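You operate a simulated robot arm through the tools that you are given. There is no shell and no other tool. Be economical: measure what you need, move in short steps, check, and stop when the job is done.

You are at the controls of a simulated robot arm. One attempt, no reset.

JOB
Tape the short purple core all round, then wind 0.5 metres of film on to it.
Fine: tighten the star knob first; teal arm in, turn the hand wheel, teal arm out; black arm in, turn it again; leave the black arm in.

It is judged by the outcome, as a careful person would: the job done as asked, and still so three seconds after it is handed in. It fails if anything else is knocked over, pushed out of place, dropped, spilled or broken.

ROBOT AND FRAMES
A 7-joint arm with a fingered hand on a trunk, on a base that drives. Base frame: it is fixed to the floor where the robot stands at the start and does not move with it; the origin is under the middle of the robot, x ahead of it, y to its left, z up; the surface under the hand at the start is at about z = 0.83. Units: m, degrees, N and s.
Its first joint turns from -69.0 to 172.0 degrees. Places, roughly: black arm [0.5, 0, 0.9]; large hand wheel [0.5, -0.2, 0.8]; large round plate [0.6, -0.1, 0.9]; short purple core (9x9x11 cm) [0.6, -0.1, 0.9]; short white roll (10x10x11 cm) [0.6, 0.3, 0.9]; star knob on the large round plate [0.6, -0.1, 1]; teal arm [0.7, -0.1, 0.9]. Payload 5 kg.
The tool frame sits at the grasp point between the pads (the TCP): z along the fingers, y along the line on which they close. The tips reach 0.032 m beyond it. Largest opening 0.16 m; the body of the gripper starts 0.089 m behind the TCP. The gripper is a hand of 3 fingers: y runs from the thumb to the fingers, the wrist lies at [0, 0, -0.252] in the tool frame.
Orientation is told as [roll, pitch, yaw] about the base's x, y, z axes, in that order, counted from this pose: with the fingers straight down and closing along the base's y, the tool's x points along the base's -x, its y along +y and its z along -z.

CONTROLS
- The arm moves only by the tool nudge_tool. Its argument "commands" is a list that holds one entry, the list of rows, each a list of 6 numbers: the shift along the base's x, y, z in m, then the turn, a rotation vector about the base's x, y, z in degrees. In form: [[[tx, ty, tz, wx, wy, wz], ...]]. A call has 1 to 12 rows; each row shifts and turns the commanded pose from where the row before left it. Each row takes 0.2 s and may step no farther than 0.05 m and 8.6 degrees from the row before; otherwise, the whole call is refused. Where a pose cannot be reached the arm comes as near as it can. A force on the tool above 90 N (or 10 N above the force at the start of the call, whichever is more), or a blocked arm, ends the call early, and 0.2 s more pass. In this call time passes only in rows, and 0.2 s behind the last. The reply holds the time, the measured pose of the TCP, the force on the tool along the base axes, the opening and the grip force, in the units named above and with some noise, with the torque about the TCP (base axes, N m) and any sound that the robot's microphone picked up.
- Cameras (640 x 400 px; columns grow to the right, rows downward): "scene" is now at [0.136, 0.0076, 1.2509]; the picture's right is [0.12, -0.99, -0.00], its down [-0.29, -0.03, -0.96] and it looks along [0.95, 0.11, -0.29] (base axes); focal length 214 px, centre (320, 200). "wrist" rides on the gripper at [0.065, -0.004, -0.116] in the tool frame; the picture's right is [0.06, 1.00, 0.00], its down [-0.87, 0.05, -0.49] and it looks along [-0.49, 0.03, 0.87] (tool axes); focal length 261 px, centre (320, 200).
- snapshot(camera): a new picture of that camera. The clock stands still meanwhile.
- slide_trunk(by): slides the trunk up (or, below 0, down) by that many m; the arm and the scene camera ride with it, the base frame stays. It gives what a move gives, with no picture.
- drive_base(legs): drives the robot by 1 to 6 legs, each [ahead, left, turn to the left] in m, m and degrees, along the robot's own axes; the way and the turn of a leg run together, so that a leg with both is an arc; at most 1.5 m and 180 degrees a leg. The arm and the cameras ride along, it lands a little off, and it stops where it bumps. It gives what a move gives.
- set_fingers(finger1, finger2, thumb_bend): sets how far each is bent, from 0 (flat) to 1 (curled in); at 0.3 the hand is open as for a grip, at 0.7 the pads meet at the TCP. One left out holds its place. A second passes; each finger stops where it meets its share of the squeeze, and holds until it gets a number again. It is the only way to open and close the hand. It gives what a move gives, with no picture; readings hold the bend of each and the force on the fingers (four entries, about 0 where the hand has none), thumb and palm.
- head_to(pan, tilt): turns the head with the scene camera to pan (to the left, within 86 degrees either way) and tilt (down, from -29 to 69), counted from straight ahead of the robot. It gives what a move gives.
- pixel_to_xyz(camera, pixels): for up to 12 pixels [column, row] of the newest picture of that camera ("zoom" is the newest enlarged one), the place [x, y, z] in the base frame of the surface seen there, good to about 0.002 m, but the place of the scene camera against the robot may be out by one fixed shift of up to 0.018 m in any direction. The clock stands still meanwhile.
- zoom(camera, box): a new picture of the part [left, top, right, bottom] of that camera's present view, enlarged. The clock stands still meanwhile.
- job_done(): hands the job in; it is judged then, once.

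Go step by step. Measure first, check grasps and placings, and put right what went wrong. The budget is 80 turns and 52 pictures, counting those below and the enlarged ones. Unless the task says otherwise, let go and move clear before handing in, and close with one line.

The tools are called after "Emit:" as a command line: name --argument value ..., lists and objects as JSON in quotes. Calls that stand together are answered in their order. nudge_tool: Moves the arm, as the interface text tells. Its arguments: {"type":"object","properties":{"commands":{"type":"array","items":{"type":"array","items":{"type":"array","items":{"type":"number"}}}}},"required":["commands"]} The other tools are called the same way: slide_trunk (by) slides the trunk up or down; set_fingers (finger1, finger2, thumb_bend) moves the fingers one by one; drive_base (legs) drives the base; head_to (pan, tilt) turns the head that bears the scene camera; snapshot (camera) takes a picture; pixel_to_xyz (camera, pixels) gives the place of the surface under pixels of a picture; zoom (camera, box) takes an enlarged picture of a part of a camera's view; job_done () hands the job in.

At the start:

```text
clock: 0.0
eef_pos: [0.5859, 0.0278, 1.2855]
tool_rot: [0.0, 0.1, -0.1]
wrist_force: [0.7, -0.4, 0.5]
wrist_torque: [0.01, 0.04, 0.0]
gripper_width: 0.1598
grasp_force: 0.0
shape: jaw
bend: [0.3, 0.3, 0.3]
finger forces: [0.0, 0.0, 0.0, 0.0, 0.0, 0.1]
trunk travel left (down, up): [-0.375, 0.565]
robot x, y, heading: [0.0012, -0.0013, -0.0]
head pan, tilt: [6.7, 17.1]
```

scene: 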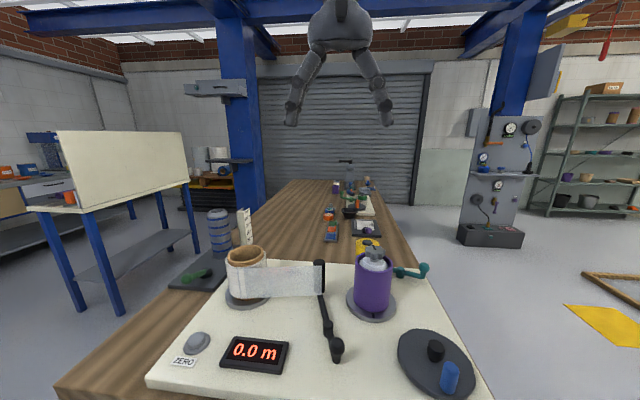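
wrist: 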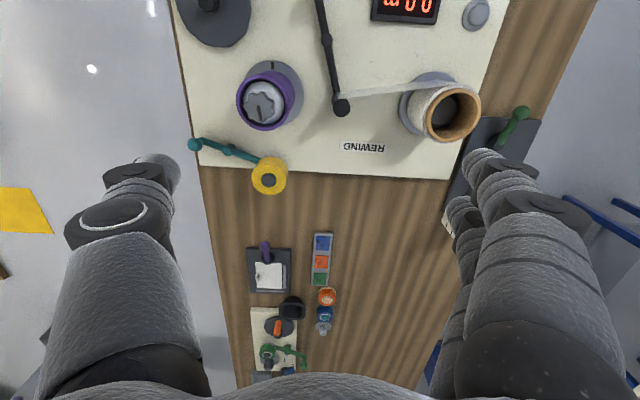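

The board shows the purple core with star knob on the right (370,280), the teal arm at (410,270), the black arm at (330,330) and the hand wheel at (435,365). I'll zoom in and measure.

Emit:
zoom --camera "scene" --box '[200, 220, 500, 400]'

Emit:
zoom --camera "wrist" --box '[160, 0, 560, 250]'

```text
2.13 times, centred on (350, 310) of scene
```

zoom: 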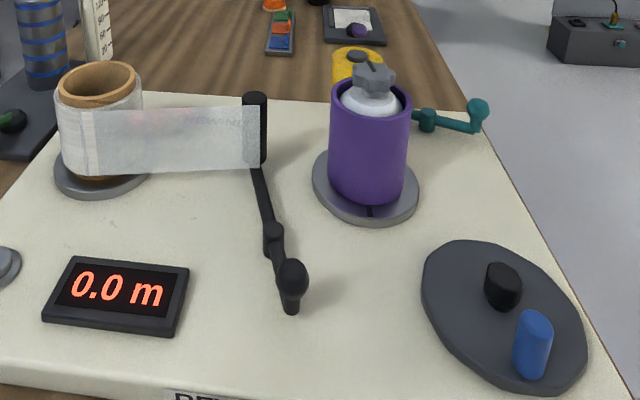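

```text
1.60 times, centred on (360, 125) of wrist
```

zoom: 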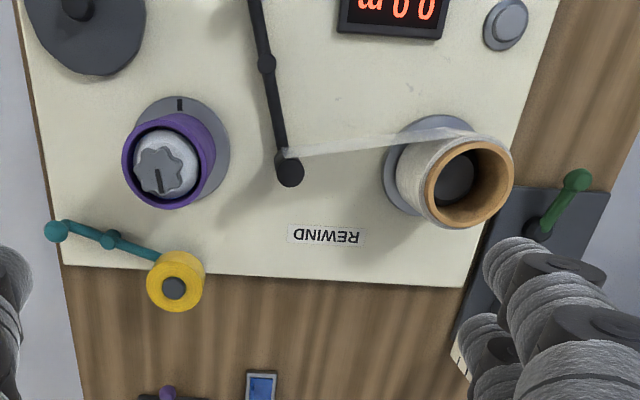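

The yellow tape is at one end of the teal arm and its ball handle at the other; the black arm carries the film on its far post. I'll measure all of them with both cameras.

Emit:
pixel_to_xyz --camera "wrist" --pixels '[[261, 105], [264, 117], [195, 145], [229, 150], [268, 180], [261, 163], [342, 104], [326, 40], [272, 66], [207, 3], [250, 100], [300, 165]]'

Emit:
pixel_to_xyz --camera "scene" --pixels '[[374, 252], [337, 346], [327, 332], [319, 264], [423, 268], [400, 275], [435, 348], [450, 370], [425, 375], [372, 318], [250, 352], [400, 350]]'

Emit:
head_to --pan -10 --tilt 45

Emit:
snapshot --camera "scene"

```text
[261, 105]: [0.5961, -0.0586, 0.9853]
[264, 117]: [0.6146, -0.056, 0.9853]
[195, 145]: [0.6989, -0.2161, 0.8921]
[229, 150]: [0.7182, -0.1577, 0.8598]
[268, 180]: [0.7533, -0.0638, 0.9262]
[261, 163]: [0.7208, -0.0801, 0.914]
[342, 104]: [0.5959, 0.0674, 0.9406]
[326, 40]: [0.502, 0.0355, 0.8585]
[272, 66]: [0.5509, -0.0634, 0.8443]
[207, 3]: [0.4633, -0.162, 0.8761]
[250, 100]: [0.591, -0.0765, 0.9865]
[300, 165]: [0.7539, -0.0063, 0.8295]
```

```text
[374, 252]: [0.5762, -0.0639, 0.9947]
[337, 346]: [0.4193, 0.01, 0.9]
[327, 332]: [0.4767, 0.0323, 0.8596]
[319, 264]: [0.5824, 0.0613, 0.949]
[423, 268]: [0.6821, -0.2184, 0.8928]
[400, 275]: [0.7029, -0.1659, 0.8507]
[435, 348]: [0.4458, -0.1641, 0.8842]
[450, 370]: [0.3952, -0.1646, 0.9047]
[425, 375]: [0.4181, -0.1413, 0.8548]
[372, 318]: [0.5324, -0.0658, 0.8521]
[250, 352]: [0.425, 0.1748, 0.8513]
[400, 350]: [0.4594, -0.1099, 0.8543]
```

```text
clock: 0.9
eef_pos: [0.5865, 0.0281, 1.2865]
tool_rot: [0.0, -0.1, 0.0]
wrist_force: [-0.4, 0.2, 0.1]
wrist_torque: [-0.02, 0.0, 0.0]
gripper_width: 0.16
grasp_force: 0.0
shape: jaw
bend: [0.3, 0.3, 0.3]
finger forces: [0.0, 0.0, 0.0, 0.1, 0.0, 0.0]
trunk travel left (down, up): [-0.375, 0.565]
robot x, y, heading: [0.0031, 0.0002, -0.1]
head pan, tilt: [-10.0, 45.0]
```

```text
47 pictures are left
```

scene: 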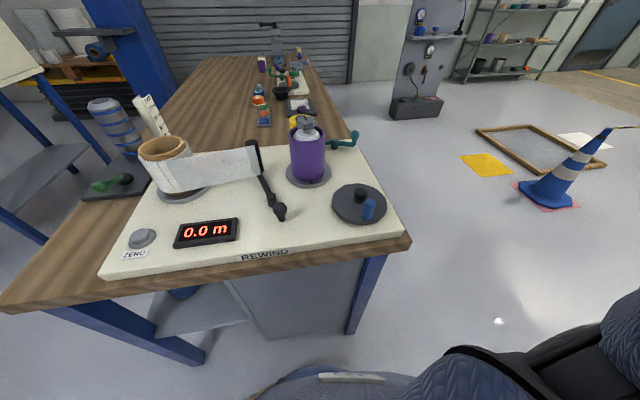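

Cameras agree to about 1–2 cm (the scene one sits short in x). The wheel is close to the robot, so I'll back off 0.14 m to have everything in reach, then move the hand over the star knob.

Emit:
drive_base --legs '[[-0.14, 0, 0]]'

Emit:
nudge_tool --commands '[[[0.045, -0.02, 0, 0, 0, 0], [0.045, -0.03, -0.02, 0, 0, 0], [0.05, -0.03, -0.03, 0, 0, 0], [0, 0, -0.03, 0, 0, 0]]]'

Emit:
snapshot --camera "wrist"

Emit:
snapshot --camera "scene"

```text
clock: 2.2
eef_pos: [0.4436, 0.0291, 1.2871]
tool_rot: [0.0, -0.2, -0.1]
wrist_force: [-0.4, -0.8, 0.6]
wrist_torque: [0.02, -0.02, 0.01]
gripper_width: 0.16
grasp_force: 0.1
shape: jaw
bend: [0.3, 0.3, 0.3]
finger forces: [0.1, 0.0, 0.0, 0.0, 0.1, 0.0]
trunk travel left (down, up): [-0.375, 0.565]
robot x, y, heading: [-0.1436, 0.0003, -0.2]
head pan, tilt: [-10.0, 45.0]
```

```text
refused: row 2 steps farther than a row can; nothing moved
```

```text
46 pictures are left
```

wrist: 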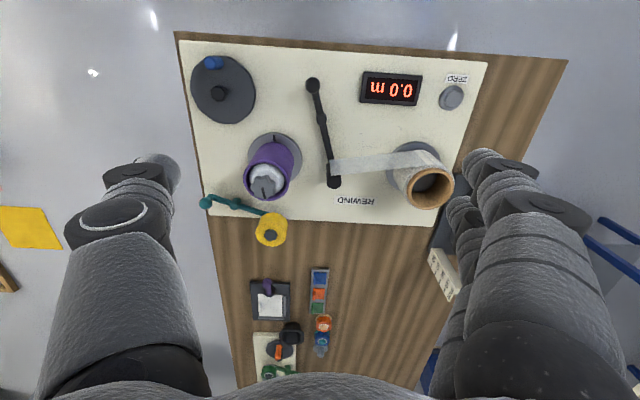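

```text
45 pictures are left
```

scene: 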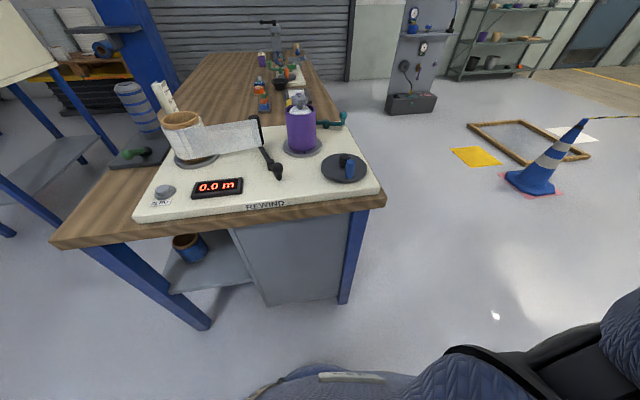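

The wrist picture now shows the whole machine; I'll measure the key points from it.

Emit:
zoom --camera "wrist" --box '[170, 40, 490, 240]'

Emit:
pixel_to_xyz --camera "wrist" --pixels '[[265, 185], [255, 190], [275, 190], [205, 202], [235, 206], [269, 235], [313, 84], [323, 118], [334, 182], [213, 63], [218, 93], [223, 62]]'

```text
2.00 times, centred on (330, 140) of wrist
```

zoom: 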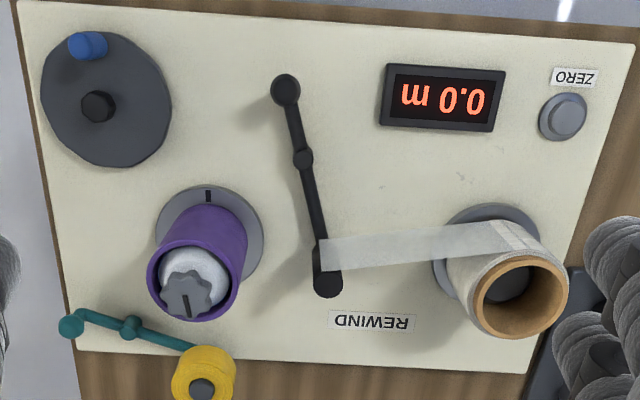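

```text
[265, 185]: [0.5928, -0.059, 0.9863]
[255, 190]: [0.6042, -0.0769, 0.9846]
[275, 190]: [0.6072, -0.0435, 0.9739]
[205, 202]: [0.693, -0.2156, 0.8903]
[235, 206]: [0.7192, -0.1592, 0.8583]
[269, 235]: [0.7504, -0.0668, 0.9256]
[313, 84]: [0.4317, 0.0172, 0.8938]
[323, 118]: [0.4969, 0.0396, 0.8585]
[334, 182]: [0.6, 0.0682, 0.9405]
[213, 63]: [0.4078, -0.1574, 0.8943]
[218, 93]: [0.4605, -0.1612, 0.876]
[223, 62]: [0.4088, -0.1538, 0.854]
```

Knob centre is about (0.598, -0.062, 0.985). I'll move the hand above it in small rows.

Emit:
nudge_tool --commands '[[[0.039, -0.023, 0, 0, 0, 0], [0.039, -0.023, 0, 0, 0, 0], [0.039, -0.023, 0, 0, 0, 0], [0.037, -0.022, 0, 0, 0, 0], [0, 0, -0.05, 0, 0, 0], [0, 0, -0.05, 0, 0, 0], [0, 0, -0.05, 0, 0, 0]]]'

Emit:
snapshot --camera "wrist"

Emit:
zoom --camera "scene" --box '[140, 60, 400, 222]'

```text
clock: 3.8
eef_pos: [0.5828, -0.0613, 1.1093]
tool_rot: [0.1, 0.0, -0.1]
wrist_force: [0.4, -0.1, -0.6]
wrist_torque: [0.03, 0.02, -0.02]
gripper_width: 0.1598
grasp_force: 0.1
shape: jaw
bend: [0.3, 0.3, 0.3]
finger forces: [0.0, 0.0, 0.0, 0.0, 0.1, 0.1]
out of reach, approached as far as the arm can: row 3, 4
trunk travel left (down, up): [-0.375, 0.565]
robot x, y, heading: [-0.1399, 0.0014, 0.1]
head pan, tilt: [-10.0, 45.0]
```

```text
43 pictures are left
```

wrist: 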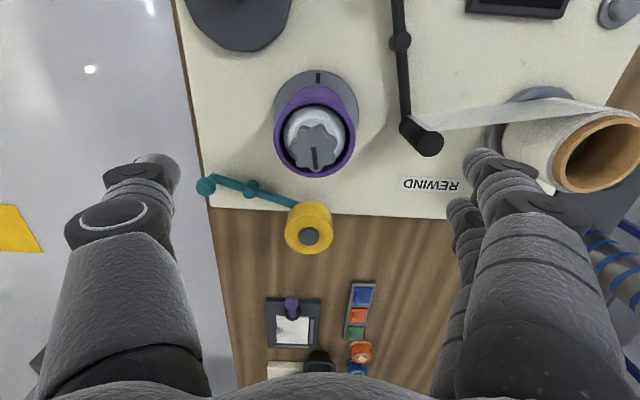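

```text
2.46 times, centred on (270, 141) of scene
```

zoom: 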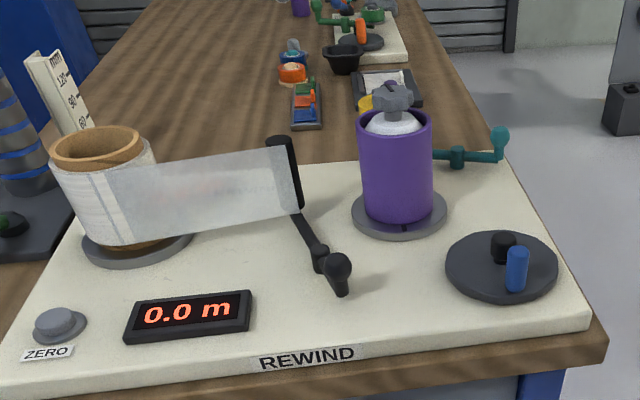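

The knob's star is at (315,147) in the wrist picture; I'll measure its centre and edges, plus the black film post and other points nearby.

Emit:
pixel_to_xyz --camera "wrist" --pixels '[[315, 147], [291, 147], [338, 147], [315, 128], [315, 167], [281, 130], [351, 130], [205, 186], [251, 188], [309, 236], [300, 128], [312, 160]]'

Emit:
zoom --camera "wrist" --box '[240, 60, 400, 160]'

```text
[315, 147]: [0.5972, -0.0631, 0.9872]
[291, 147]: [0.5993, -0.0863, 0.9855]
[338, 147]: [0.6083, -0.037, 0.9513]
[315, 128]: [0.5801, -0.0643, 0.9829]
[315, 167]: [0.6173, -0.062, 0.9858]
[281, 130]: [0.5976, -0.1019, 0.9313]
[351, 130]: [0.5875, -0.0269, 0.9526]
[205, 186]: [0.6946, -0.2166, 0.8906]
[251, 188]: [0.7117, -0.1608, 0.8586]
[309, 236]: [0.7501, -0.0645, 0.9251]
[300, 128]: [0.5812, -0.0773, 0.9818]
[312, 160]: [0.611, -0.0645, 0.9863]
```

```text
4.00 times, centred on (320, 110) of wrist
```

zoom: 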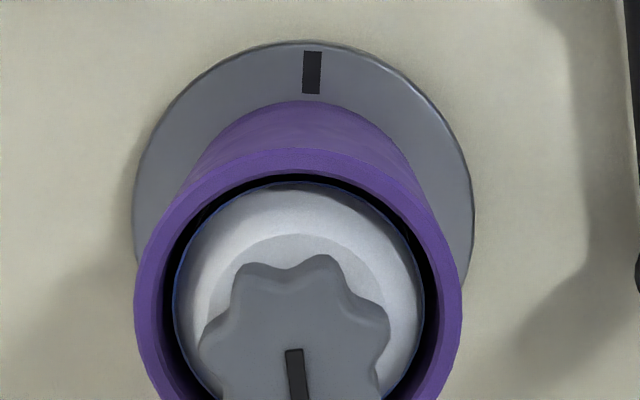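

The knob is centred at (0.598, -0.063), top 0.987, radius 0.021; the core rim is about 0.953. I'll lower open fingers around it to TCP z ≈ 1.0.

Emit:
nudge_tool --commands '[[[0.015, -0.002, 0, 0, 0, 0], [0, 0, -0.04, 0, 0, 0], [0, 0, -0.04, 0, 0, 0], [0, 0, -0.028, 0, 0, 0]]]'

Emit:
zoom --camera "scene" --box '[220, 40, 400, 152]'

```text
clock: 4.8
eef_pos: [0.5968, -0.0628, 1.0026]
tool_rot: [-0.1, 0.0, 0.0]
wrist_force: [-0.6, 0.5, -0.5]
wrist_torque: [-0.02, 0.03, -0.02]
gripper_width: 0.1602
grasp_force: 0.1
shape: jaw
bend: [0.3, 0.3, 0.3]
finger forces: [0.0, 0.0, 0.0, 0.0, 0.0, 0.1]
trunk travel left (down, up): [-0.375, 0.565]
robot x, y, heading: [-0.1406, -0.0017, -0.3]
head pan, tilt: [-10.0, 45.0]
```

```text
3.56 times, centred on (310, 96) of scene
```

zoom: 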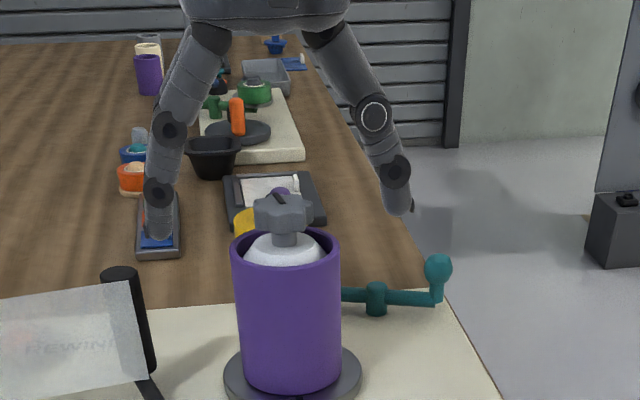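

The fingers straddle the knob, tips beside it. I'll close gently onto it.

Emit:
set_fingers --finger1 0.68 --finger2 0.68 --thumb_bend 0.68

Emit:
zoom --camera "scene" --box '[220, 40, 400, 152]'

```text
clock: 5.8
eef_pos: [0.5965, -0.0626, 1.002]
tool_rot: [-0.1, -0.1, 0.1]
wrist_force: [-0.6, -5.6, -7.6]
wrist_torque: [-0.08, 0.02, -0.04]
gripper_width: 0.0435
grasp_force: 13.1
shape: fingers
bend: [0.63, 0.62, 0.63]
finger forces: [4.1, 5.9, 0.0, 0.1, 15.8, 0.0]
trunk travel left (down, up): [-0.375, 0.565]
robot x, y, heading: [-0.1404, 0.002, -0.0]
head pan, tilt: [-10.0, 45.0]
```

```text
3.56 times, centred on (310, 96) of scene
```

zoom: 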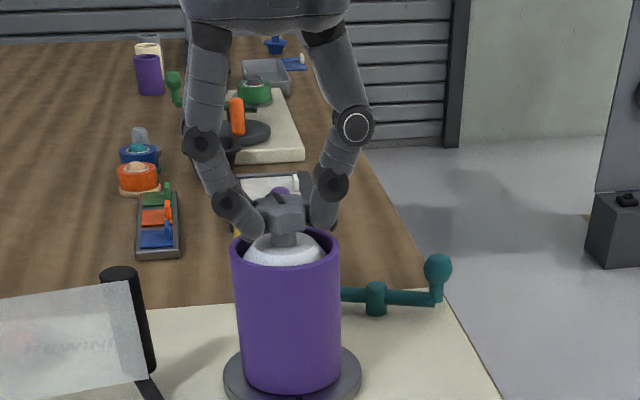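

The knob is gripped (width 0.0435, about 13 N). I'll turn it clockwise from above (negative z) and watch torque and sound.

Emit:
nudge_tool --commands '[[[0, 0, 0, 0, 0, -8], [0, 0, 0, 0, 0, -8], [0, 0, 0, 0, 0, -8], [0, 0, 0, 0, 0, -8], [0, 0, 0, 0, 0, -8]]]'

Emit:
zoom --camera "scene" --box '[220, 60, 400, 172]'

```text
clock: 7.0
eef_pos: [0.5967, -0.0625, 1.0035]
tool_rot: [0.0, 0.0, -40.1]
wrist_force: [7.9, -0.9, -7.7]
wrist_torque: [0.07, -0.26, 0.04]
gripper_width: 0.043
grasp_force: 13.5
shape: fingers
bend: [0.63, 0.62, 0.63]
finger forces: [5.6, 9.9, 0.0, 0.0, 11.0, 0.1]
trunk travel left (down, up): [-0.375, 0.565]
robot x, y, heading: [-0.1363, 0.0021, 0.1]
head pan, tilt: [-10.0, 45.0]
```

```text
3.56 times, centred on (310, 116) of scene
```

zoom: 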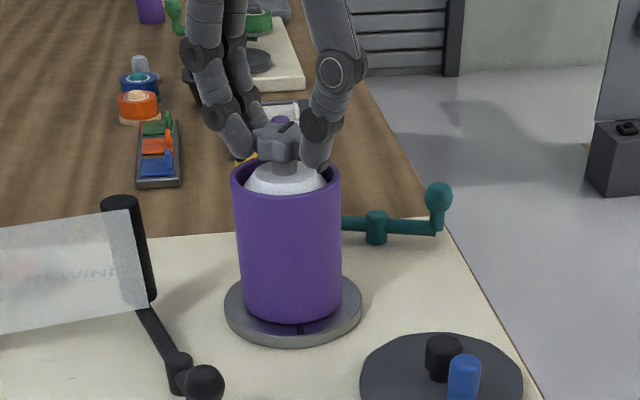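

The knob's mark turned with the hand while the plate's mark (300,330) stayed put; still easy torque. Continue clockwise.

Emit:
nudge_tool --commands '[[[0, 0, 0, 0, 0, -8], [0, 0, 0, 0, 0, -8], [0, 0, 0, 0, 0, -8], [0, 0, 0, 0, 0, -8], [0, 0, 0, 0, 0, -8]]]'

Emit:
zoom --camera "scene" --box '[220, 60, 400, 172]'

```text
clock: 8.2
eef_pos: [0.5965, -0.0618, 1.0028]
tool_rot: [0.0, 0.0, -80.1]
wrist_force: [9.7, 3.7, -1.8]
wrist_torque: [0.16, -0.48, 0.08]
gripper_width: 0.0431
grasp_force: 14.5
shape: fingers
bend: [0.63, 0.61, 0.64]
finger forces: [9.4, 10.8, 0.0, 0.0, 8.6, 0.0]
trunk travel left (down, up): [-0.375, 0.565]
robot x, y, heading: [-0.1393, -0.0017, 0.2]
head pan, tilt: [-10.0, 45.0]
```

```text
3.56 times, centred on (310, 116) of scene
```

zoom: 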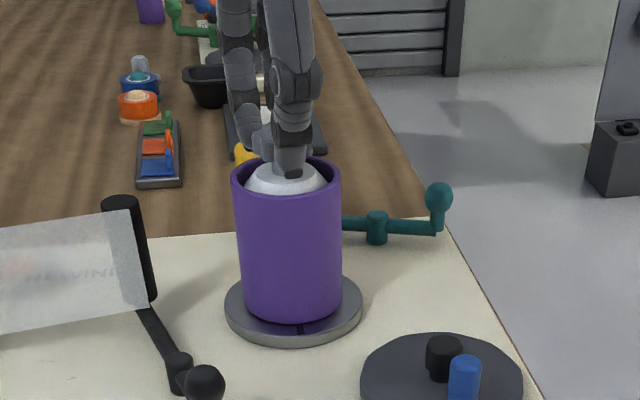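

No stop yet and torque stays low, so on by another 40 degrees.

Emit:
nudge_tool --commands '[[[0, 0, 0, 0, 0, -8], [0, 0, 0, 0, 0, -8], [0, 0, 0, 0, 0, -8], [0, 0, 0, 0, 0, -8], [0, 0, 0, 0, 0, -8]]]'

Emit:
zoom --camera "scene" --box '[220, 60, 400, 172]'

```text
clock: 9.4
eef_pos: [0.596, -0.0618, 1.0021]
tool_rot: [0.0, -0.1, -104.0]
wrist_force: [16.4, 12.0, 2.2]
wrist_torque: [0.26, -0.68, 0.13]
gripper_width: 0.0435
grasp_force: 16.2
shape: fingers
bend: [0.63, 0.61, 0.64]
finger forces: [13.8, 9.8, 0.0, 0.0, 8.5, 0.0]
out of reach, approached as far as the arm can: row 4, 5
trunk travel left (down, up): [-0.375, 0.565]
robot x, y, heading: [-0.1399, 0.0015, 0.1]
head pan, tilt: [-10.0, 45.0]
```

```text
3.56 times, centred on (310, 116) of scene
```

zoom: 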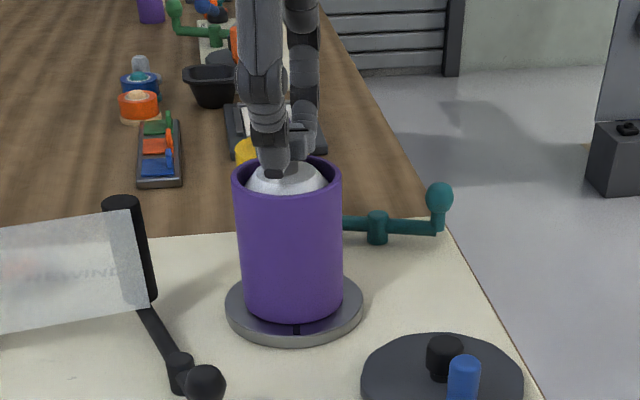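

The wrist ran out at -104°, and the plate's mark has begun to shift (301→296), hinting the knob is near tight. I'll let go, turn the hand back and regrip to make sure.

Emit:
set_fingers --finger1 0.45 --finger2 0.45 --thumb_bend 0.45

Emit:
nudge_tool --commands '[[[0, 0, 0.03, 0, 0, 8], [0, 0, 0.03, 0, 0, 8], [0, 0, 0.03, 0, 0, 8], [0, 0, 0, 0, 0, 8], [0, 0, 0, 0, 0, 8], [0, 0, 0, 0, 0, 8], [0, 0, 0, 0, 0, 8], [0, 0, 0, 0, 0, 8], [0, 0, 0, 0, 0, 8], [0, 0, 0, 0, 0, 8], [0, 0, 0, 0, 0, 8], [0, 0, 0, 0, 0, 8]]]'

Emit:
snapshot --camera "wrist"

```text
clock: 10.4
eef_pos: [0.5962, -0.0624, 1.0032]
tool_rot: [0.1, 0.1, -104.0]
wrist_force: [0.1, -0.2, 0.1]
wrist_torque: [-0.01, -0.01, 0.01]
gripper_width: 0.1069
grasp_force: 0.1
shape: fingers
bend: [0.45, 0.45, 0.45]
finger forces: [0.0, 0.1, 0.0, 0.0, 0.0, 0.1]
trunk travel left (down, up): [-0.375, 0.565]
robot x, y, heading: [-0.139, -0.0009, -0.1]
head pan, tilt: [-10.0, 45.0]
```

```text
clock: 13.0
eef_pos: [0.5962, -0.0624, 1.0937]
tool_rot: [0.0, 0.0, -8.0]
wrist_force: [-0.3, -0.5, -0.2]
wrist_torque: [0.01, -0.01, 0.0]
gripper_width: 0.1072
grasp_force: 0.1
shape: fingers
bend: [0.45, 0.45, 0.45]
finger forces: [0.0, 0.1, 0.0, 0.1, 0.0, 0.1]
trunk travel left (down, up): [-0.375, 0.565]
robot x, y, heading: [-0.1395, 0.0009, 0.1]
head pan, tilt: [-10.0, 45.0]
```

```text
35 pictures are left
```

wrist: 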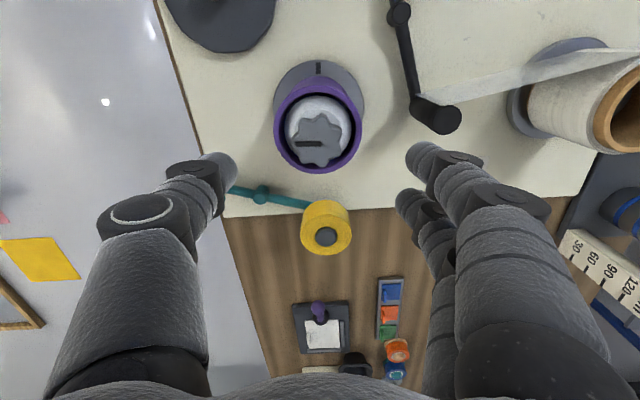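

The knob's mark now points to (308,144), about 90–100° clockwise of where it was. I'll regrip and turn further until torque builds or the plate turns with it.

Emit:
nudge_tool --commands '[[[0, 0, -0.03, 0, 0, 0], [0.001, -0.001, -0.03, 0, 0, 0], [0, 0, -0.032, 0, 0, 0]]]'

Emit:
set_fingers --finger1 0.75 --finger2 0.75 --thumb_bend 0.75

Emit:
nudge_tool --commands '[[[0, 0, 0, 0, 0, -8], [0, 0, 0, 0, 0, -8], [0, 0, 0, 0, 0, -8], [0, 0, 0, 0, 0, -8]]]'

Emit:
zoom --camera "scene" --box '[220, 60, 400, 172]'

```text
clock: 13.8
eef_pos: [0.5968, -0.0654, 1.0005]
tool_rot: [0.0, 0.0, -8.0]
wrist_force: [0.2, 0.1, -0.7]
wrist_torque: [0.02, 0.01, -0.03]
gripper_width: 0.1074
grasp_force: 0.0
shape: fingers
bend: [0.45, 0.45, 0.45]
finger forces: [0.1, 0.0, 0.0, 0.0, 0.0, 0.0]
trunk travel left (down, up): [-0.375, 0.565]
robot x, y, heading: [-0.1408, -0.004, 0.3]
head pan, tilt: [-10.0, 45.0]
```

```text
clock: 14.8
eef_pos: [0.5956, -0.0651, 1.0013]
tool_rot: [0.0, 0.0, -7.9]
wrist_force: [-7.4, -2.3, -7.6]
wrist_torque: [0.07, 0.15, -0.02]
gripper_width: 0.0422
grasp_force: 25.0
shape: fingers
bend: [0.64, 0.62, 0.64]
finger forces: [12.0, 12.1, 0.0, 0.0, 27.0, 0.1]
trunk travel left (down, up): [-0.375, 0.565]
robot x, y, heading: [-0.1402, -0.0047, -0.1]
head pan, tilt: [-10.0, 45.0]
```

```text
clock: 15.8
eef_pos: [0.597, -0.0643, 1.0012]
tool_rot: [0.0, 0.0, -40.1]
wrist_force: [-4.3, 5.1, -7.5]
wrist_torque: [0.21, -0.03, 0.05]
gripper_width: 0.0424
grasp_force: 25.0
shape: fingers
bend: [0.64, 0.62, 0.64]
finger forces: [12.8, 13.3, 0.0, 0.0, 24.4, 0.0]
trunk travel left (down, up): [-0.375, 0.565]
robot x, y, heading: [-0.1425, 0.0012, 0.1]
head pan, tilt: [-10.0, 45.0]
```

```text
3.56 times, centred on (310, 116) of scene
```

zoom: 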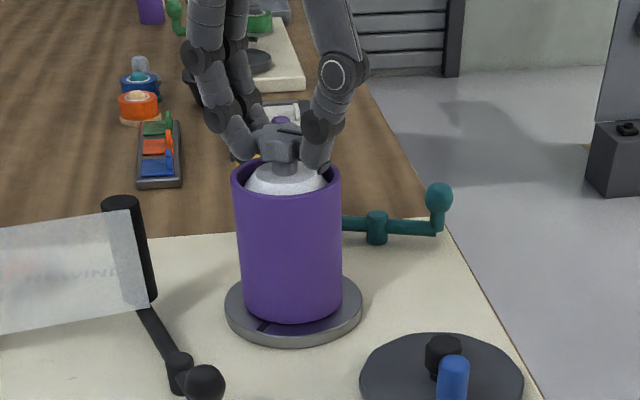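

The plate's mark moved to (265,327) and the wheel turned too, so the knob is now tight against the chuck. I'll let go, lift, and check.

Emit:
set_fingers --finger1 0.4 --finger2 0.4 --thumb_bend 0.4

Emit:
nudge_tool --commands '[[[0, 0, 0.04, 0, 0, 8], [0, 0, 0.04, 0, 0, 8], [0, 0, 0.04, 0, 0, 8], [0, 0, 0.0, 0, 0, 8], [0, 0, 0, 0, 0, 8]]]'

Emit:
snapshot --camera "wrist"

```text
clock: 16.8
eef_pos: [0.5968, -0.0621, 0.9996]
tool_rot: [0.1, 0.0, -39.9]
wrist_force: [0.4, 0.1, -0.2]
wrist_torque: [0.01, 0.0, 0.01]
gripper_width: 0.1275
grasp_force: 0.0
shape: fingers
bend: [0.4, 0.4, 0.4]
finger forces: [0.0, 0.1, 0.1, 0.0, 0.0, 0.1]
trunk travel left (down, up): [-0.375, 0.565]
robot x, y, heading: [-0.1393, 0.0002, -0.0]
head pan, tilt: [-10.0, 45.0]
```

```text
clock: 18.0
eef_pos: [0.5957, -0.0637, 1.1209]
tool_rot: [0.1, 0.0, 0.2]
wrist_force: [-0.1, -0.2, -0.3]
wrist_torque: [0.01, 0.0, -0.03]
gripper_width: 0.1276
grasp_force: 0.0
shape: fingers
bend: [0.4, 0.4, 0.4]
finger forces: [0.1, 0.0, 0.0, 0.1, 0.0, 0.1]
trunk travel left (down, up): [-0.375, 0.565]
robot x, y, heading: [-0.139, 0.0042, 0.1]
head pan, tilt: [-10.0, 45.0]
```

```text
33 pictures are left
```

wrist: 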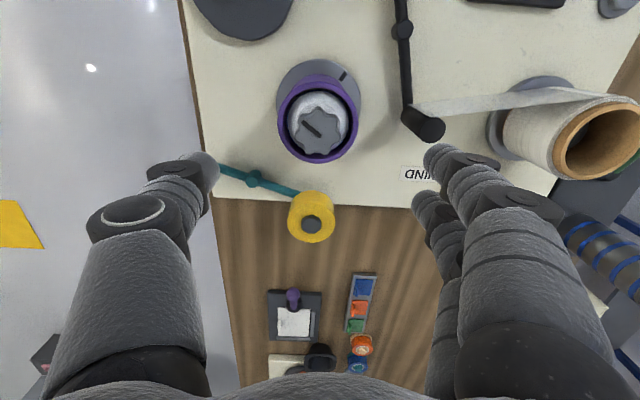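

The knob now sits tight with the plate mark rotated along. Next the teal arm: pivot (0.715,-0.160), ball (0.695,-0.217, 0.89); the tape must swing about 50° counter-clockwise, i.e. push the ball about +5 cm in x. I'll go over the ball with the hand yawed -90° so that thumb and fingers straddle it in x.

Emit:
nudge_tool --commands '[[[0, -0.03, -0.02, 0, 0, -8], [0, -0.03, -0.02, 0, 0, -8], [0, -0.03, 0, 0, 0, -8], [0, -0.03, 0, 0, 0, -8], [0, -0.033, 0, 0, 0, -8], [0.02, 0, 0, 0, 0, -8], [0.02, 0, 0, 0, 0, -8], [0.02, 0, 0, 0, 0, -8], [0.02, 0, 0, 0, 0, -8], [0.02, 0, 0, 0, 0, -8], [0, 0, 0, 0, 0, -8]]]'

Emit:
snapshot --camera "wrist"

```text
clock: 20.4
eef_pos: [0.6971, -0.2165, 1.0826]
tool_rot: [-0.1, 0.0, -88.1]
wrist_force: [0.4, 0.0, -0.2]
wrist_torque: [-0.02, 0.07, -0.02]
gripper_width: 0.1277
grasp_force: 0.2
shape: fingers
bend: [0.4, 0.4, 0.4]
finger forces: [0.0, 0.0, 0.0, 0.0, 0.1, 0.0]
trunk travel left (down, up): [-0.375, 0.565]
robot x, y, heading: [-0.1394, 0.0026, -0.2]
head pan, tilt: [-10.0, 45.0]
```

```text
32 pictures are left
```

wrist: 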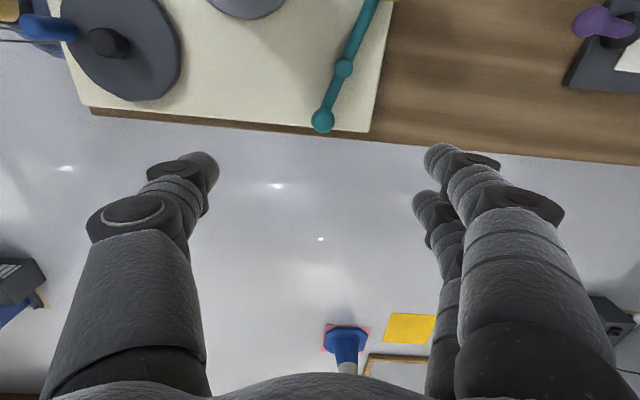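

The ball (322,119) lies between thumb and fingers. I'll check its place and lower to TCP z ≈ 0.90.

Emit:
pixel_to_xyz --camera "wrist" --pixels '[[322, 119], [342, 68], [360, 120]]'

Emit:
nudge_tool --commands '[[[0, 0, -0.045, 0, 0, 0], [0, 0, -0.045, 0, 0, 0], [0, 0, -0.045, 0, 0, 0], [0, 0, -0.045, 0, 0, 0]]]'

Emit:
set_fingers --finger1 0.58 --finger2 0.58 --thumb_bend 0.58

Emit:
head_to --pan -15 --tilt 33

Emit:
zoom --camera "scene" --box '[180, 80, 500, 280]'

```text
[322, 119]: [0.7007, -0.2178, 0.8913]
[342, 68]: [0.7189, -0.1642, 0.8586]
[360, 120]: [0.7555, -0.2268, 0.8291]
```

```text
clock: 21.4
eef_pos: [0.6958, -0.218, 0.9005]
tool_rot: [-0.1, -0.1, -88.0]
wrist_force: [0.5, 0.2, -0.3]
wrist_torque: [0.0, 0.01, 0.0]
gripper_width: 0.1278
grasp_force: 0.1
shape: fingers
bend: [0.4, 0.4, 0.4]
finger forces: [0.0, 0.0, 0.0, 0.0, 0.0, 0.1]
trunk travel left (down, up): [-0.375, 0.565]
robot x, y, heading: [-0.1403, 0.0033, -0.1]
head pan, tilt: [-10.0, 45.0]
```

```text
clock: 22.4
eef_pos: [0.6964, -0.2164, 0.9015]
tool_rot: [0.0, 0.0, -88.0]
wrist_force: [0.5, -0.3, 0.4]
wrist_torque: [0.0, 0.02, -0.02]
gripper_width: 0.0596
grasp_force: 0.0
shape: fingers
bend: [0.57, 0.57, 0.57]
finger forces: [0.0, 0.0, 0.0, 0.0, 0.1, 0.0]
trunk travel left (down, up): [-0.375, 0.565]
robot x, y, heading: [-0.1401, -0.0024, 0.3]
head pan, tilt: [-10.0, 45.0]
```

```text
clock: 23.2
eef_pos: [0.6965, -0.2177, 0.902]
tool_rot: [0.0, 0.1, -88.0]
wrist_force: [0.5, -0.8, 0.3]
wrist_torque: [-0.01, -0.03, -0.02]
gripper_width: 0.0596
grasp_force: 0.0
shape: fingers
bend: [0.57, 0.57, 0.57]
finger forces: [0.1, 0.0, 0.0, 0.1, 0.0, 0.0]
trunk travel left (down, up): [-0.375, 0.565]
robot x, y, heading: [-0.1399, -0.0009, -0.1]
head pan, tilt: [-15.0, 33.0]
```

```text
2.00 times, centred on (340, 180) of scene
```

zoom: 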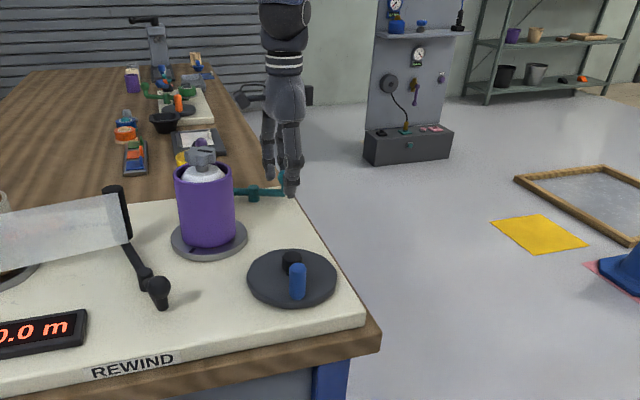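

Hand is over the ball, clear of the core and wheel. I'll close on it lightly and swing it along its arc (+x).

Emit:
set_fingers --finger1 0.68 --finger2 0.68 --thumb_bend 0.68

Emit:
nudge_tool --commands '[[[0.01, -0.002, 0, 0, 0, 0], [0.01, -0.001, 0, 0, 0, 0], [0.01, 0.001, 0, 0, 0, 0]]]'

Emit:
zoom --camera "scene" --box '[240, 120, 400, 220]'

```text
clock: 24.2
eef_pos: [0.6974, -0.2175, 0.9003]
tool_rot: [0.0, 0.0, -87.9]
wrist_force: [3.9, 0.9, -3.5]
wrist_torque: [0.06, -0.07, 0.02]
gripper_width: 0.0259
grasp_force: 6.0
shape: fingers
bend: [0.66, 0.63, 0.67]
finger forces: [2.1, 5.9, 0.0, 0.0, 3.7, 0.0]
trunk travel left (down, up): [-0.375, 0.565]
robot x, y, heading: [-0.1434, -0.0007, 0.2]
head pan, tilt: [-15.0, 33.0]
```

```text
clock: 25.0
eef_pos: [0.7271, -0.2194, 0.9002]
tool_rot: [0.0, 0.0, -88.0]
wrist_force: [-1.0, -0.1, -2.5]
wrist_torque: [0.0, 0.03, 0.11]
gripper_width: 0.0257
grasp_force: 5.4
shape: fingers
bend: [0.68, 0.64, 0.66]
finger forces: [1.0, 4.3, 0.0, 0.0, 5.3, 0.0]
trunk travel left (down, up): [-0.375, 0.565]
robot x, y, heading: [-0.139, -0.0051, 0.1]
head pan, tilt: [-15.0, 33.0]
```

```text
4.00 times, centred on (320, 170) of scene
```

zoom: 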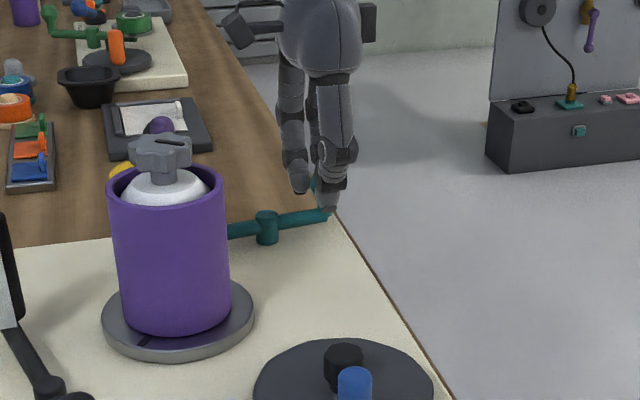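

The arm follows the hand. I'll go on another ~2–2.5 cm along the arc until the tape meets the core.

Emit:
nudge_tool --commands '[[[0.008, 0.002, 0, 0, 0, 0], [0.006, 0.003, 0, 0, 0, 0], [0.005, 0.003, 0, 0, 0, 0]]]'

Emit:
zoom --camera "scene" --box '[240, 120, 400, 220]'

```text
clock: 25.8
eef_pos: [0.7443, -0.2107, 0.901]
tool_rot: [0.0, 0.1, -88.1]
wrist_force: [-13.2, -2.3, -0.9]
wrist_torque: [-0.07, 0.29, -0.03]
gripper_width: 0.0313
grasp_force: 6.5
shape: fingers
bend: [0.68, 0.67, 0.65]
finger forces: [0.0, 1.0, 0.0, 0.0, 11.2, 0.1]
trunk travel left (down, up): [-0.375, 0.565]
robot x, y, heading: [-0.1393, 0.0033, -0.0]
head pan, tilt: [-15.0, 33.0]
```

```text
4.00 times, centred on (320, 170) of scene
```

zoom: 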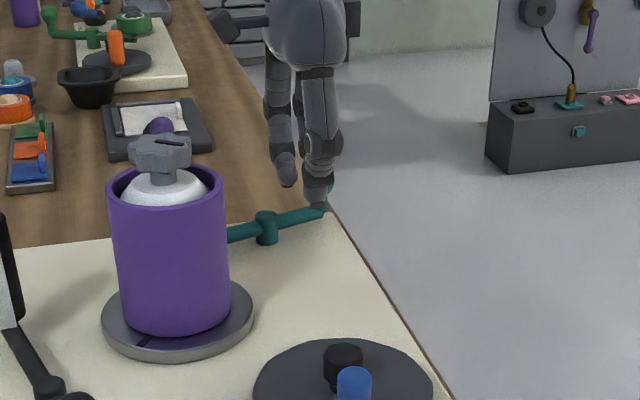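

A 13 N resistance appeared, so the tape likely rests on the core. I'll release, rise and look from above.

Emit:
set_fingers --finger1 0.4 --finger2 0.4 --thumb_bend 0.4

Emit:
nudge_tool --commands '[[[0, 0, 0.04, 0, 0, 0], [0, 0, 0.04, 0, 0, 0], [0, 0, 0.05, 0, 0, 0], [-0.04, 0, 0.03, 0, 0, 0], [-0.04, 0, 0, 0, 0, 0], [-0.04, 0, 0, 0, 0, 0], [-0.04, 0, 0, 0, 0, 0], [-0.04, 0, 0, 0, 0, 0], [-0.04, 0, 0, 0, 0, 0], [-0.04, 0, 0, 0, 0, 0]]]'

Emit:
snapshot --camera "wrist"

Emit:
zoom --camera "scene" --box '[180, 120, 400, 257]'

```text
clock: 26.8
eef_pos: [0.7446, -0.2105, 0.9007]
tool_rot: [-0.1, 0.0, -88.1]
wrist_force: [0.2, -0.4, -0.2]
wrist_torque: [0.02, 0.03, 0.02]
gripper_width: 0.1278
grasp_force: 0.1
shape: fingers
bend: [0.4, 0.4, 0.4]
finger forces: [0.1, 0.0, 0.0, 0.0, 0.1, 0.0]
trunk travel left (down, up): [-0.375, 0.565]
robot x, y, heading: [-0.1345, -0.0019, 0.1]
head pan, tilt: [-15.0, 33.0]
```

```text
clock: 29.0
eef_pos: [0.4648, -0.2115, 1.0626]
tool_rot: [-0.1, -0.2, -87.9]
wrist_force: [0.2, -0.4, 0.0]
wrist_torque: [0.0, 0.01, 0.04]
gripper_width: 0.1279
grasp_force: 0.2
shape: fingers
bend: [0.4, 0.4, 0.4]
finger forces: [0.0, 0.0, 0.1, 0.1, 0.0, 0.0]
trunk travel left (down, up): [-0.375, 0.565]
robot x, y, heading: [-0.1406, -0.0005, 0.1]
head pan, tilt: [-15.0, 33.0]
```

```text
28 pictures are left
```

wrist: 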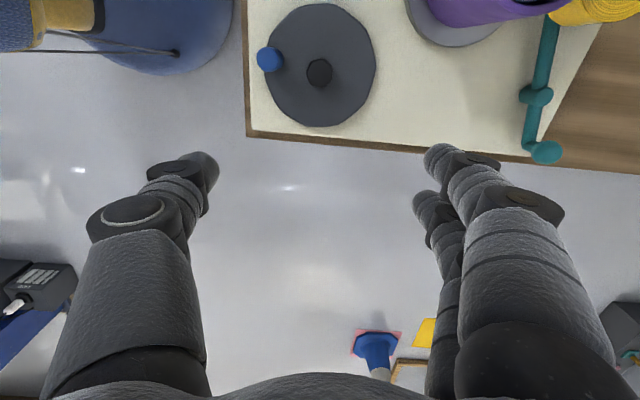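

```text
2.91 times, centred on (290, 188) of scene
```

zoom: 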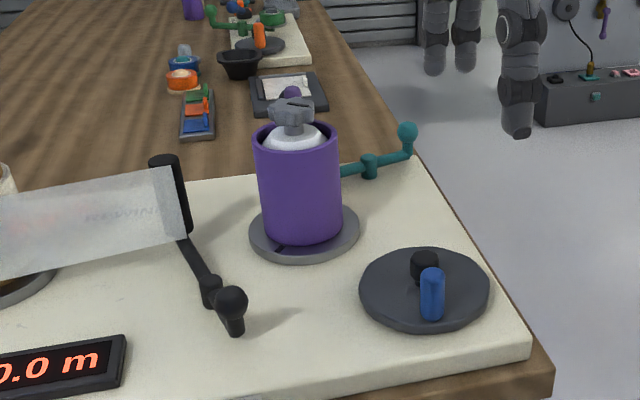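

The teal tape at (590,10) touches the purple core at (545,8), and the arm holds. Now measure the wheel hub (319,73) and blue handle (269,60).

Emit:
pixel_to_xyz --camera "wrist" --pixels '[[319, 73], [269, 60], [260, 60], [270, 70], [265, 75], [375, 65], [320, 125], [320, 5], [545, 152], [536, 98]]'

Emit:
zoom --camera "wrist" --box '[240, 0, 640, 160]'

```text
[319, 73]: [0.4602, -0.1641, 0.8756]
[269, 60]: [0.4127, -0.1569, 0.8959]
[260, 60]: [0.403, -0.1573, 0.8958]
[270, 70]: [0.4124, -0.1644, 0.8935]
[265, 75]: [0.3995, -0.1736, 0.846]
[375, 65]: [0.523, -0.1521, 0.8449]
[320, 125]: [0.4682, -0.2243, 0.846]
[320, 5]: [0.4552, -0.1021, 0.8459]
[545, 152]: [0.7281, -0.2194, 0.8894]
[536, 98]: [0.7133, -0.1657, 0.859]
```

```text
1.60 times, centred on (440, 80) of wrist
```

zoom: 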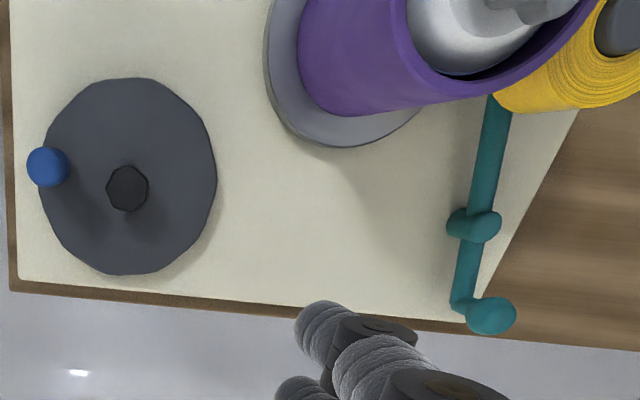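

The ball is at (0.728,-0.219), only ~34° turned, so contact is uncertain. I'll look from nearer above the tape.

Emit:
nudge_tool --commands '[[[0.045, 0, 0, 0, 0, 0], [0.045, 0, 0, 0, 0, 0], [0.045, 0, 0, 0, 0, 0], [0.03, -0.02, 0, 0, 0, 0]]]'

Emit:
snapshot --camera "wrist"

```text
clock: 30.0
eef_pos: [0.6316, -0.2304, 1.0612]
tool_rot: [-0.1, 0.1, -87.9]
wrist_force: [0.3, -0.4, -0.4]
wrist_torque: [0.01, 0.03, 0.0]
gripper_width: 0.128
grasp_force: 0.1
shape: fingers
bend: [0.4, 0.4, 0.4]
finger forces: [0.1, 0.0, 0.0, 0.1, 0.0, 0.1]
trunk travel left (down, up): [-0.375, 0.565]
robot x, y, heading: [-0.139, 0.0003, -0.1]
head pan, tilt: [-15.0, 33.0]
```

```text
25 pictures are left
```

wrist: 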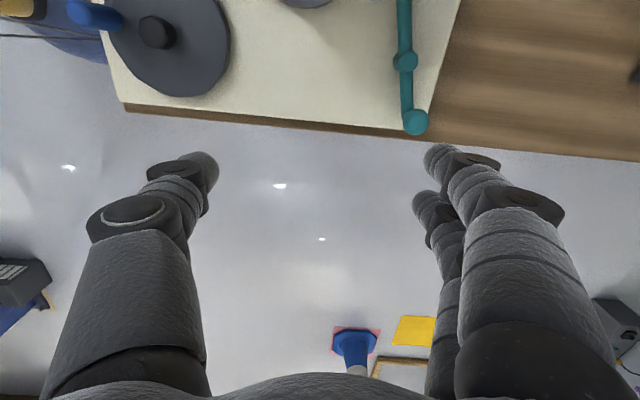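

The tape is out of frame at the top; I'll move the hand +y by 0.13 (tips stay 5 cm above the knob).

Emit:
nudge_tool --commands '[[[0, 0, 0.02, 0, 0, 0], [0, 0.045, 0, 0, 0, 0], [0, 0.045, 0, 0, 0, 0], [0, 0.045, 0, 0, 0, 0]]]'

Emit:
snapshot --camera "wrist"

```text
clock: 31.0
eef_pos: [0.6299, -0.0946, 1.0798]
tool_rot: [0.0, -0.1, -88.0]
wrist_force: [-0.5, -0.3, -1.5]
wrist_torque: [-0.05, 0.02, 0.01]
gripper_width: 0.1279
grasp_force: 0.1
shape: fingers
bend: [0.4, 0.4, 0.4]
finger forces: [0.0, 0.0, 0.0, 0.1, 0.0, 0.2]
trunk travel left (down, up): [-0.375, 0.565]
robot x, y, heading: [-0.14, -0.0027, -0.2]
head pan, tilt: [-15.0, 33.0]
```

```text
24 pictures are left
```

wrist: 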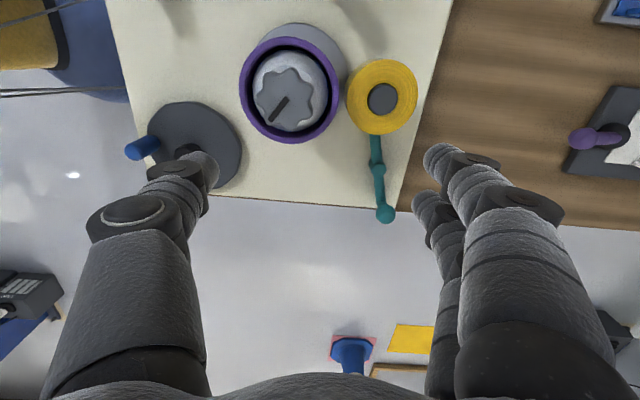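

Emit:
pixel_to_xyz --camera "wrist" --pixels '[[383, 98], [353, 98], [415, 98], [386, 65], [386, 130], [338, 85], [242, 90], [290, 140], [290, 90]]'

Emit:
zoom --camera "wrist" --box '[230, 20, 450, 157]'

```text
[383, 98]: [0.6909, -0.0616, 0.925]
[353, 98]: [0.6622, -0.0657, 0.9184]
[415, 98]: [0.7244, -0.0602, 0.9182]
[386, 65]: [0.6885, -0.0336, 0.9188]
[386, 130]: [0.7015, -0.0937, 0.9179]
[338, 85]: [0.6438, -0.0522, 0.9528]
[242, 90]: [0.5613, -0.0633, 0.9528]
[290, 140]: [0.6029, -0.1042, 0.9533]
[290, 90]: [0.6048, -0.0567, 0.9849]
```

```text
2.91 times, centred on (340, 88) of wrist
```

zoom: 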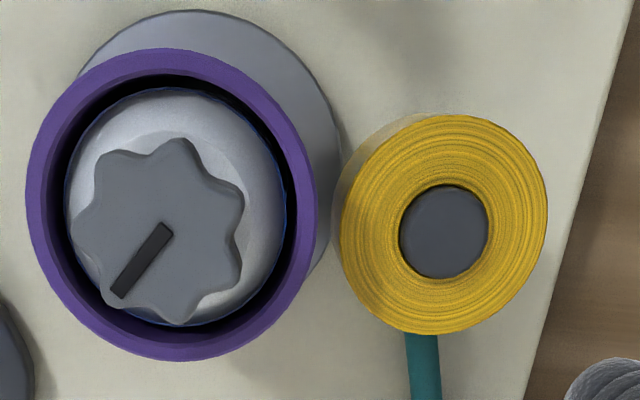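

The tape edge (0.660) is still ~1.3 cm short of the core's edge (0.645). I'll go back to the ball, grip it and push about 9° more.

Emit:
nudge_tool --commands '[[[0.02, -0.042, 0, 0, 0, 0], [0.02, -0.042, 0, 0, 0, 0], [0.03, -0.038, 0, 0, 0, 0], [0.027, 0, -0.03, 0, 0, 0], [0, 0, -0.05, 0, 0, 0], [0, 0, -0.05, 0, 0, 0], [0, 0, -0.053, 0, 0, 0]]]'

Emit:
set_fingers --finger1 0.72 --finger2 0.72 --thumb_bend 0.72

Emit:
nudge_tool --commands '[[[0.005, 0.001, 0, 0, 0, 0], [0.005, 0.0015, 0, 0, 0, 0], [0.005, 0.002, 0, 0, 0, 0]]]'

```text
refused: row 7 steps farther than a row can; nothing moved
```

```text
clock: 32.0
eef_pos: [0.6305, -0.0951, 1.08]
tool_rot: [0.0, 0.0, -87.9]
wrist_force: [-0.3, 0.0, 0.2]
wrist_torque: [0.01, 0.04, -0.03]
gripper_width: 0.0068
grasp_force: 0.0
shape: fingers
bend: [0.72, 0.72, 0.72]
finger forces: [0.1, 0.0, 0.0, 0.0, 0.0, 0.0]
trunk travel left (down, up): [-0.375, 0.565]
robot x, y, heading: [-0.1387, 0.0027, -0.1]
head pan, tilt: [-15.0, 33.0]
```

```text
clock: 32.8
eef_pos: [0.6458, -0.09, 1.0813]
tool_rot: [-0.1, -0.1, -88.0]
wrist_force: [0.4, 0.8, 0.8]
wrist_torque: [-0.02, 0.0, 0.01]
gripper_width: 0.0069
grasp_force: 0.1
shape: fingers
bend: [0.72, 0.72, 0.72]
finger forces: [0.0, 0.1, 0.0, 0.1, 0.1, 0.0]
trunk travel left (down, up): [-0.375, 0.565]
robot x, y, heading: [-0.1386, -0.0014, 0.0]
head pan, tilt: [-15.0, 33.0]
```

One row was too long and was refused; the rest moved harmlessly in the air. Redo with shorter rows and the hand open.

Emit:
set_fingers --finger1 0.5 --finger2 0.5 --thumb_bend 0.5

Emit:
nudge_tool --commands '[[[0.015, -0.043, 0, 0, 0, 0], [0.015, -0.043, 0, 0, 0, 0], [0.025, -0.042, 0, 0, 0, 0], [0.028, 0, -0.03, 0, 0, 0], [0, 0, -0.045, 0, 0, 0], [0, 0, -0.045, 0, 0, 0], [0, 0, -0.045, 0, 0, 0], [0, 0, -0.02, 0, 0, 0]]]'

```text
clock: 33.8
eef_pos: [0.6446, -0.0904, 1.0808]
tool_rot: [-0.1, 0.0, -88.0]
wrist_force: [0.4, 0.3, -0.3]
wrist_torque: [-0.02, 0.02, 0.02]
gripper_width: 0.0864
grasp_force: 0.0
shape: fingers
bend: [0.5, 0.5, 0.5]
finger forces: [0.1, 0.1, 0.1, 0.0, 0.0, 0.1]
trunk travel left (down, up): [-0.375, 0.565]
robot x, y, heading: [-0.1396, -0.0023, 0.2]
head pan, tilt: [-15.0, 33.0]
```

```text
clock: 35.6
eef_pos: [0.7283, -0.2189, 0.8958]
tool_rot: [0.0, 0.0, -88.1]
wrist_force: [-0.4, -0.5, 0.3]
wrist_torque: [0.01, 0.03, 0.0]
gripper_width: 0.0868
grasp_force: 0.0
shape: fingers
bend: [0.5, 0.5, 0.5]
finger forces: [0.0, 0.1, 0.0, 0.0, 0.1, 0.0]
trunk travel left (down, up): [-0.375, 0.565]
robot x, y, heading: [-0.139, 0.0009, 0.1]
head pan, tilt: [-15.0, 33.0]
```

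The hand straddles the ball. Grip and push further along the arc.

Emit:
set_fingers --finger1 0.72 --finger2 0.72 --thumb_bend 0.72

Emit:
nudge_tool --commands '[[[0.005, 0.001, 0, 0, 0, 0], [0.005, 0.0015, 0, 0, 0, 0]]]'

Emit:
nudge_tool --commands '[[[0.005, 0.002, 0, 0, 0, 0], [0.003, 0.001, 0, 0, 0, 0]]]'

```text
clock: 36.6
eef_pos: [0.7278, -0.2186, 0.8959]
tool_rot: [-0.1, -0.1, -88.0]
wrist_force: [1.9, -2.9, -10.4]
wrist_torque: [0.0, 0.1, -0.06]
gripper_width: 0.0221
grasp_force: 14.5
shape: fingers
bend: [0.69, 0.65, 0.69]
finger forces: [5.7, 12.9, 0.1, 0.1, 11.1, 0.1]
trunk travel left (down, up): [-0.375, 0.565]
robot x, y, heading: [-0.1374, -0.0034, 0.3]
head pan, tilt: [-15.0, 33.0]
```

```text
clock: 37.2
eef_pos: [0.7365, -0.2171, 0.8962]
tool_rot: [-0.1, 0.0, -88.1]
wrist_force: [-10.2, -6.2, -8.5]
wrist_torque: [-0.1, 0.35, 0.08]
gripper_width: 0.0226
grasp_force: 13.5
shape: fingers
bend: [0.71, 0.67, 0.68]
finger forces: [4.3, 7.8, 0.0, 0.1, 15.0, 0.0]
trunk travel left (down, up): [-0.375, 0.565]
robot x, y, heading: [-0.1367, 0.0004, -0.4]
head pan, tilt: [-15.0, 33.0]
```

```text
clock: 37.8
eef_pos: [0.7442, -0.2145, 0.8976]
tool_rot: [0.0, 0.1, -88.0]
wrist_force: [-20.4, -9.4, -0.9]
wrist_torque: [-0.17, 0.46, 0.12]
gripper_width: 0.0252
grasp_force: 12.0
shape: fingers
bend: [0.72, 0.7, 0.66]
finger forces: [0.1, 4.6, 0.1, 0.0, 19.5, 0.0]
trunk travel left (down, up): [-0.375, 0.565]
robot x, y, heading: [-0.1393, 0.0025, -0.3]
head pan, tilt: [-15.0, 33.0]
```

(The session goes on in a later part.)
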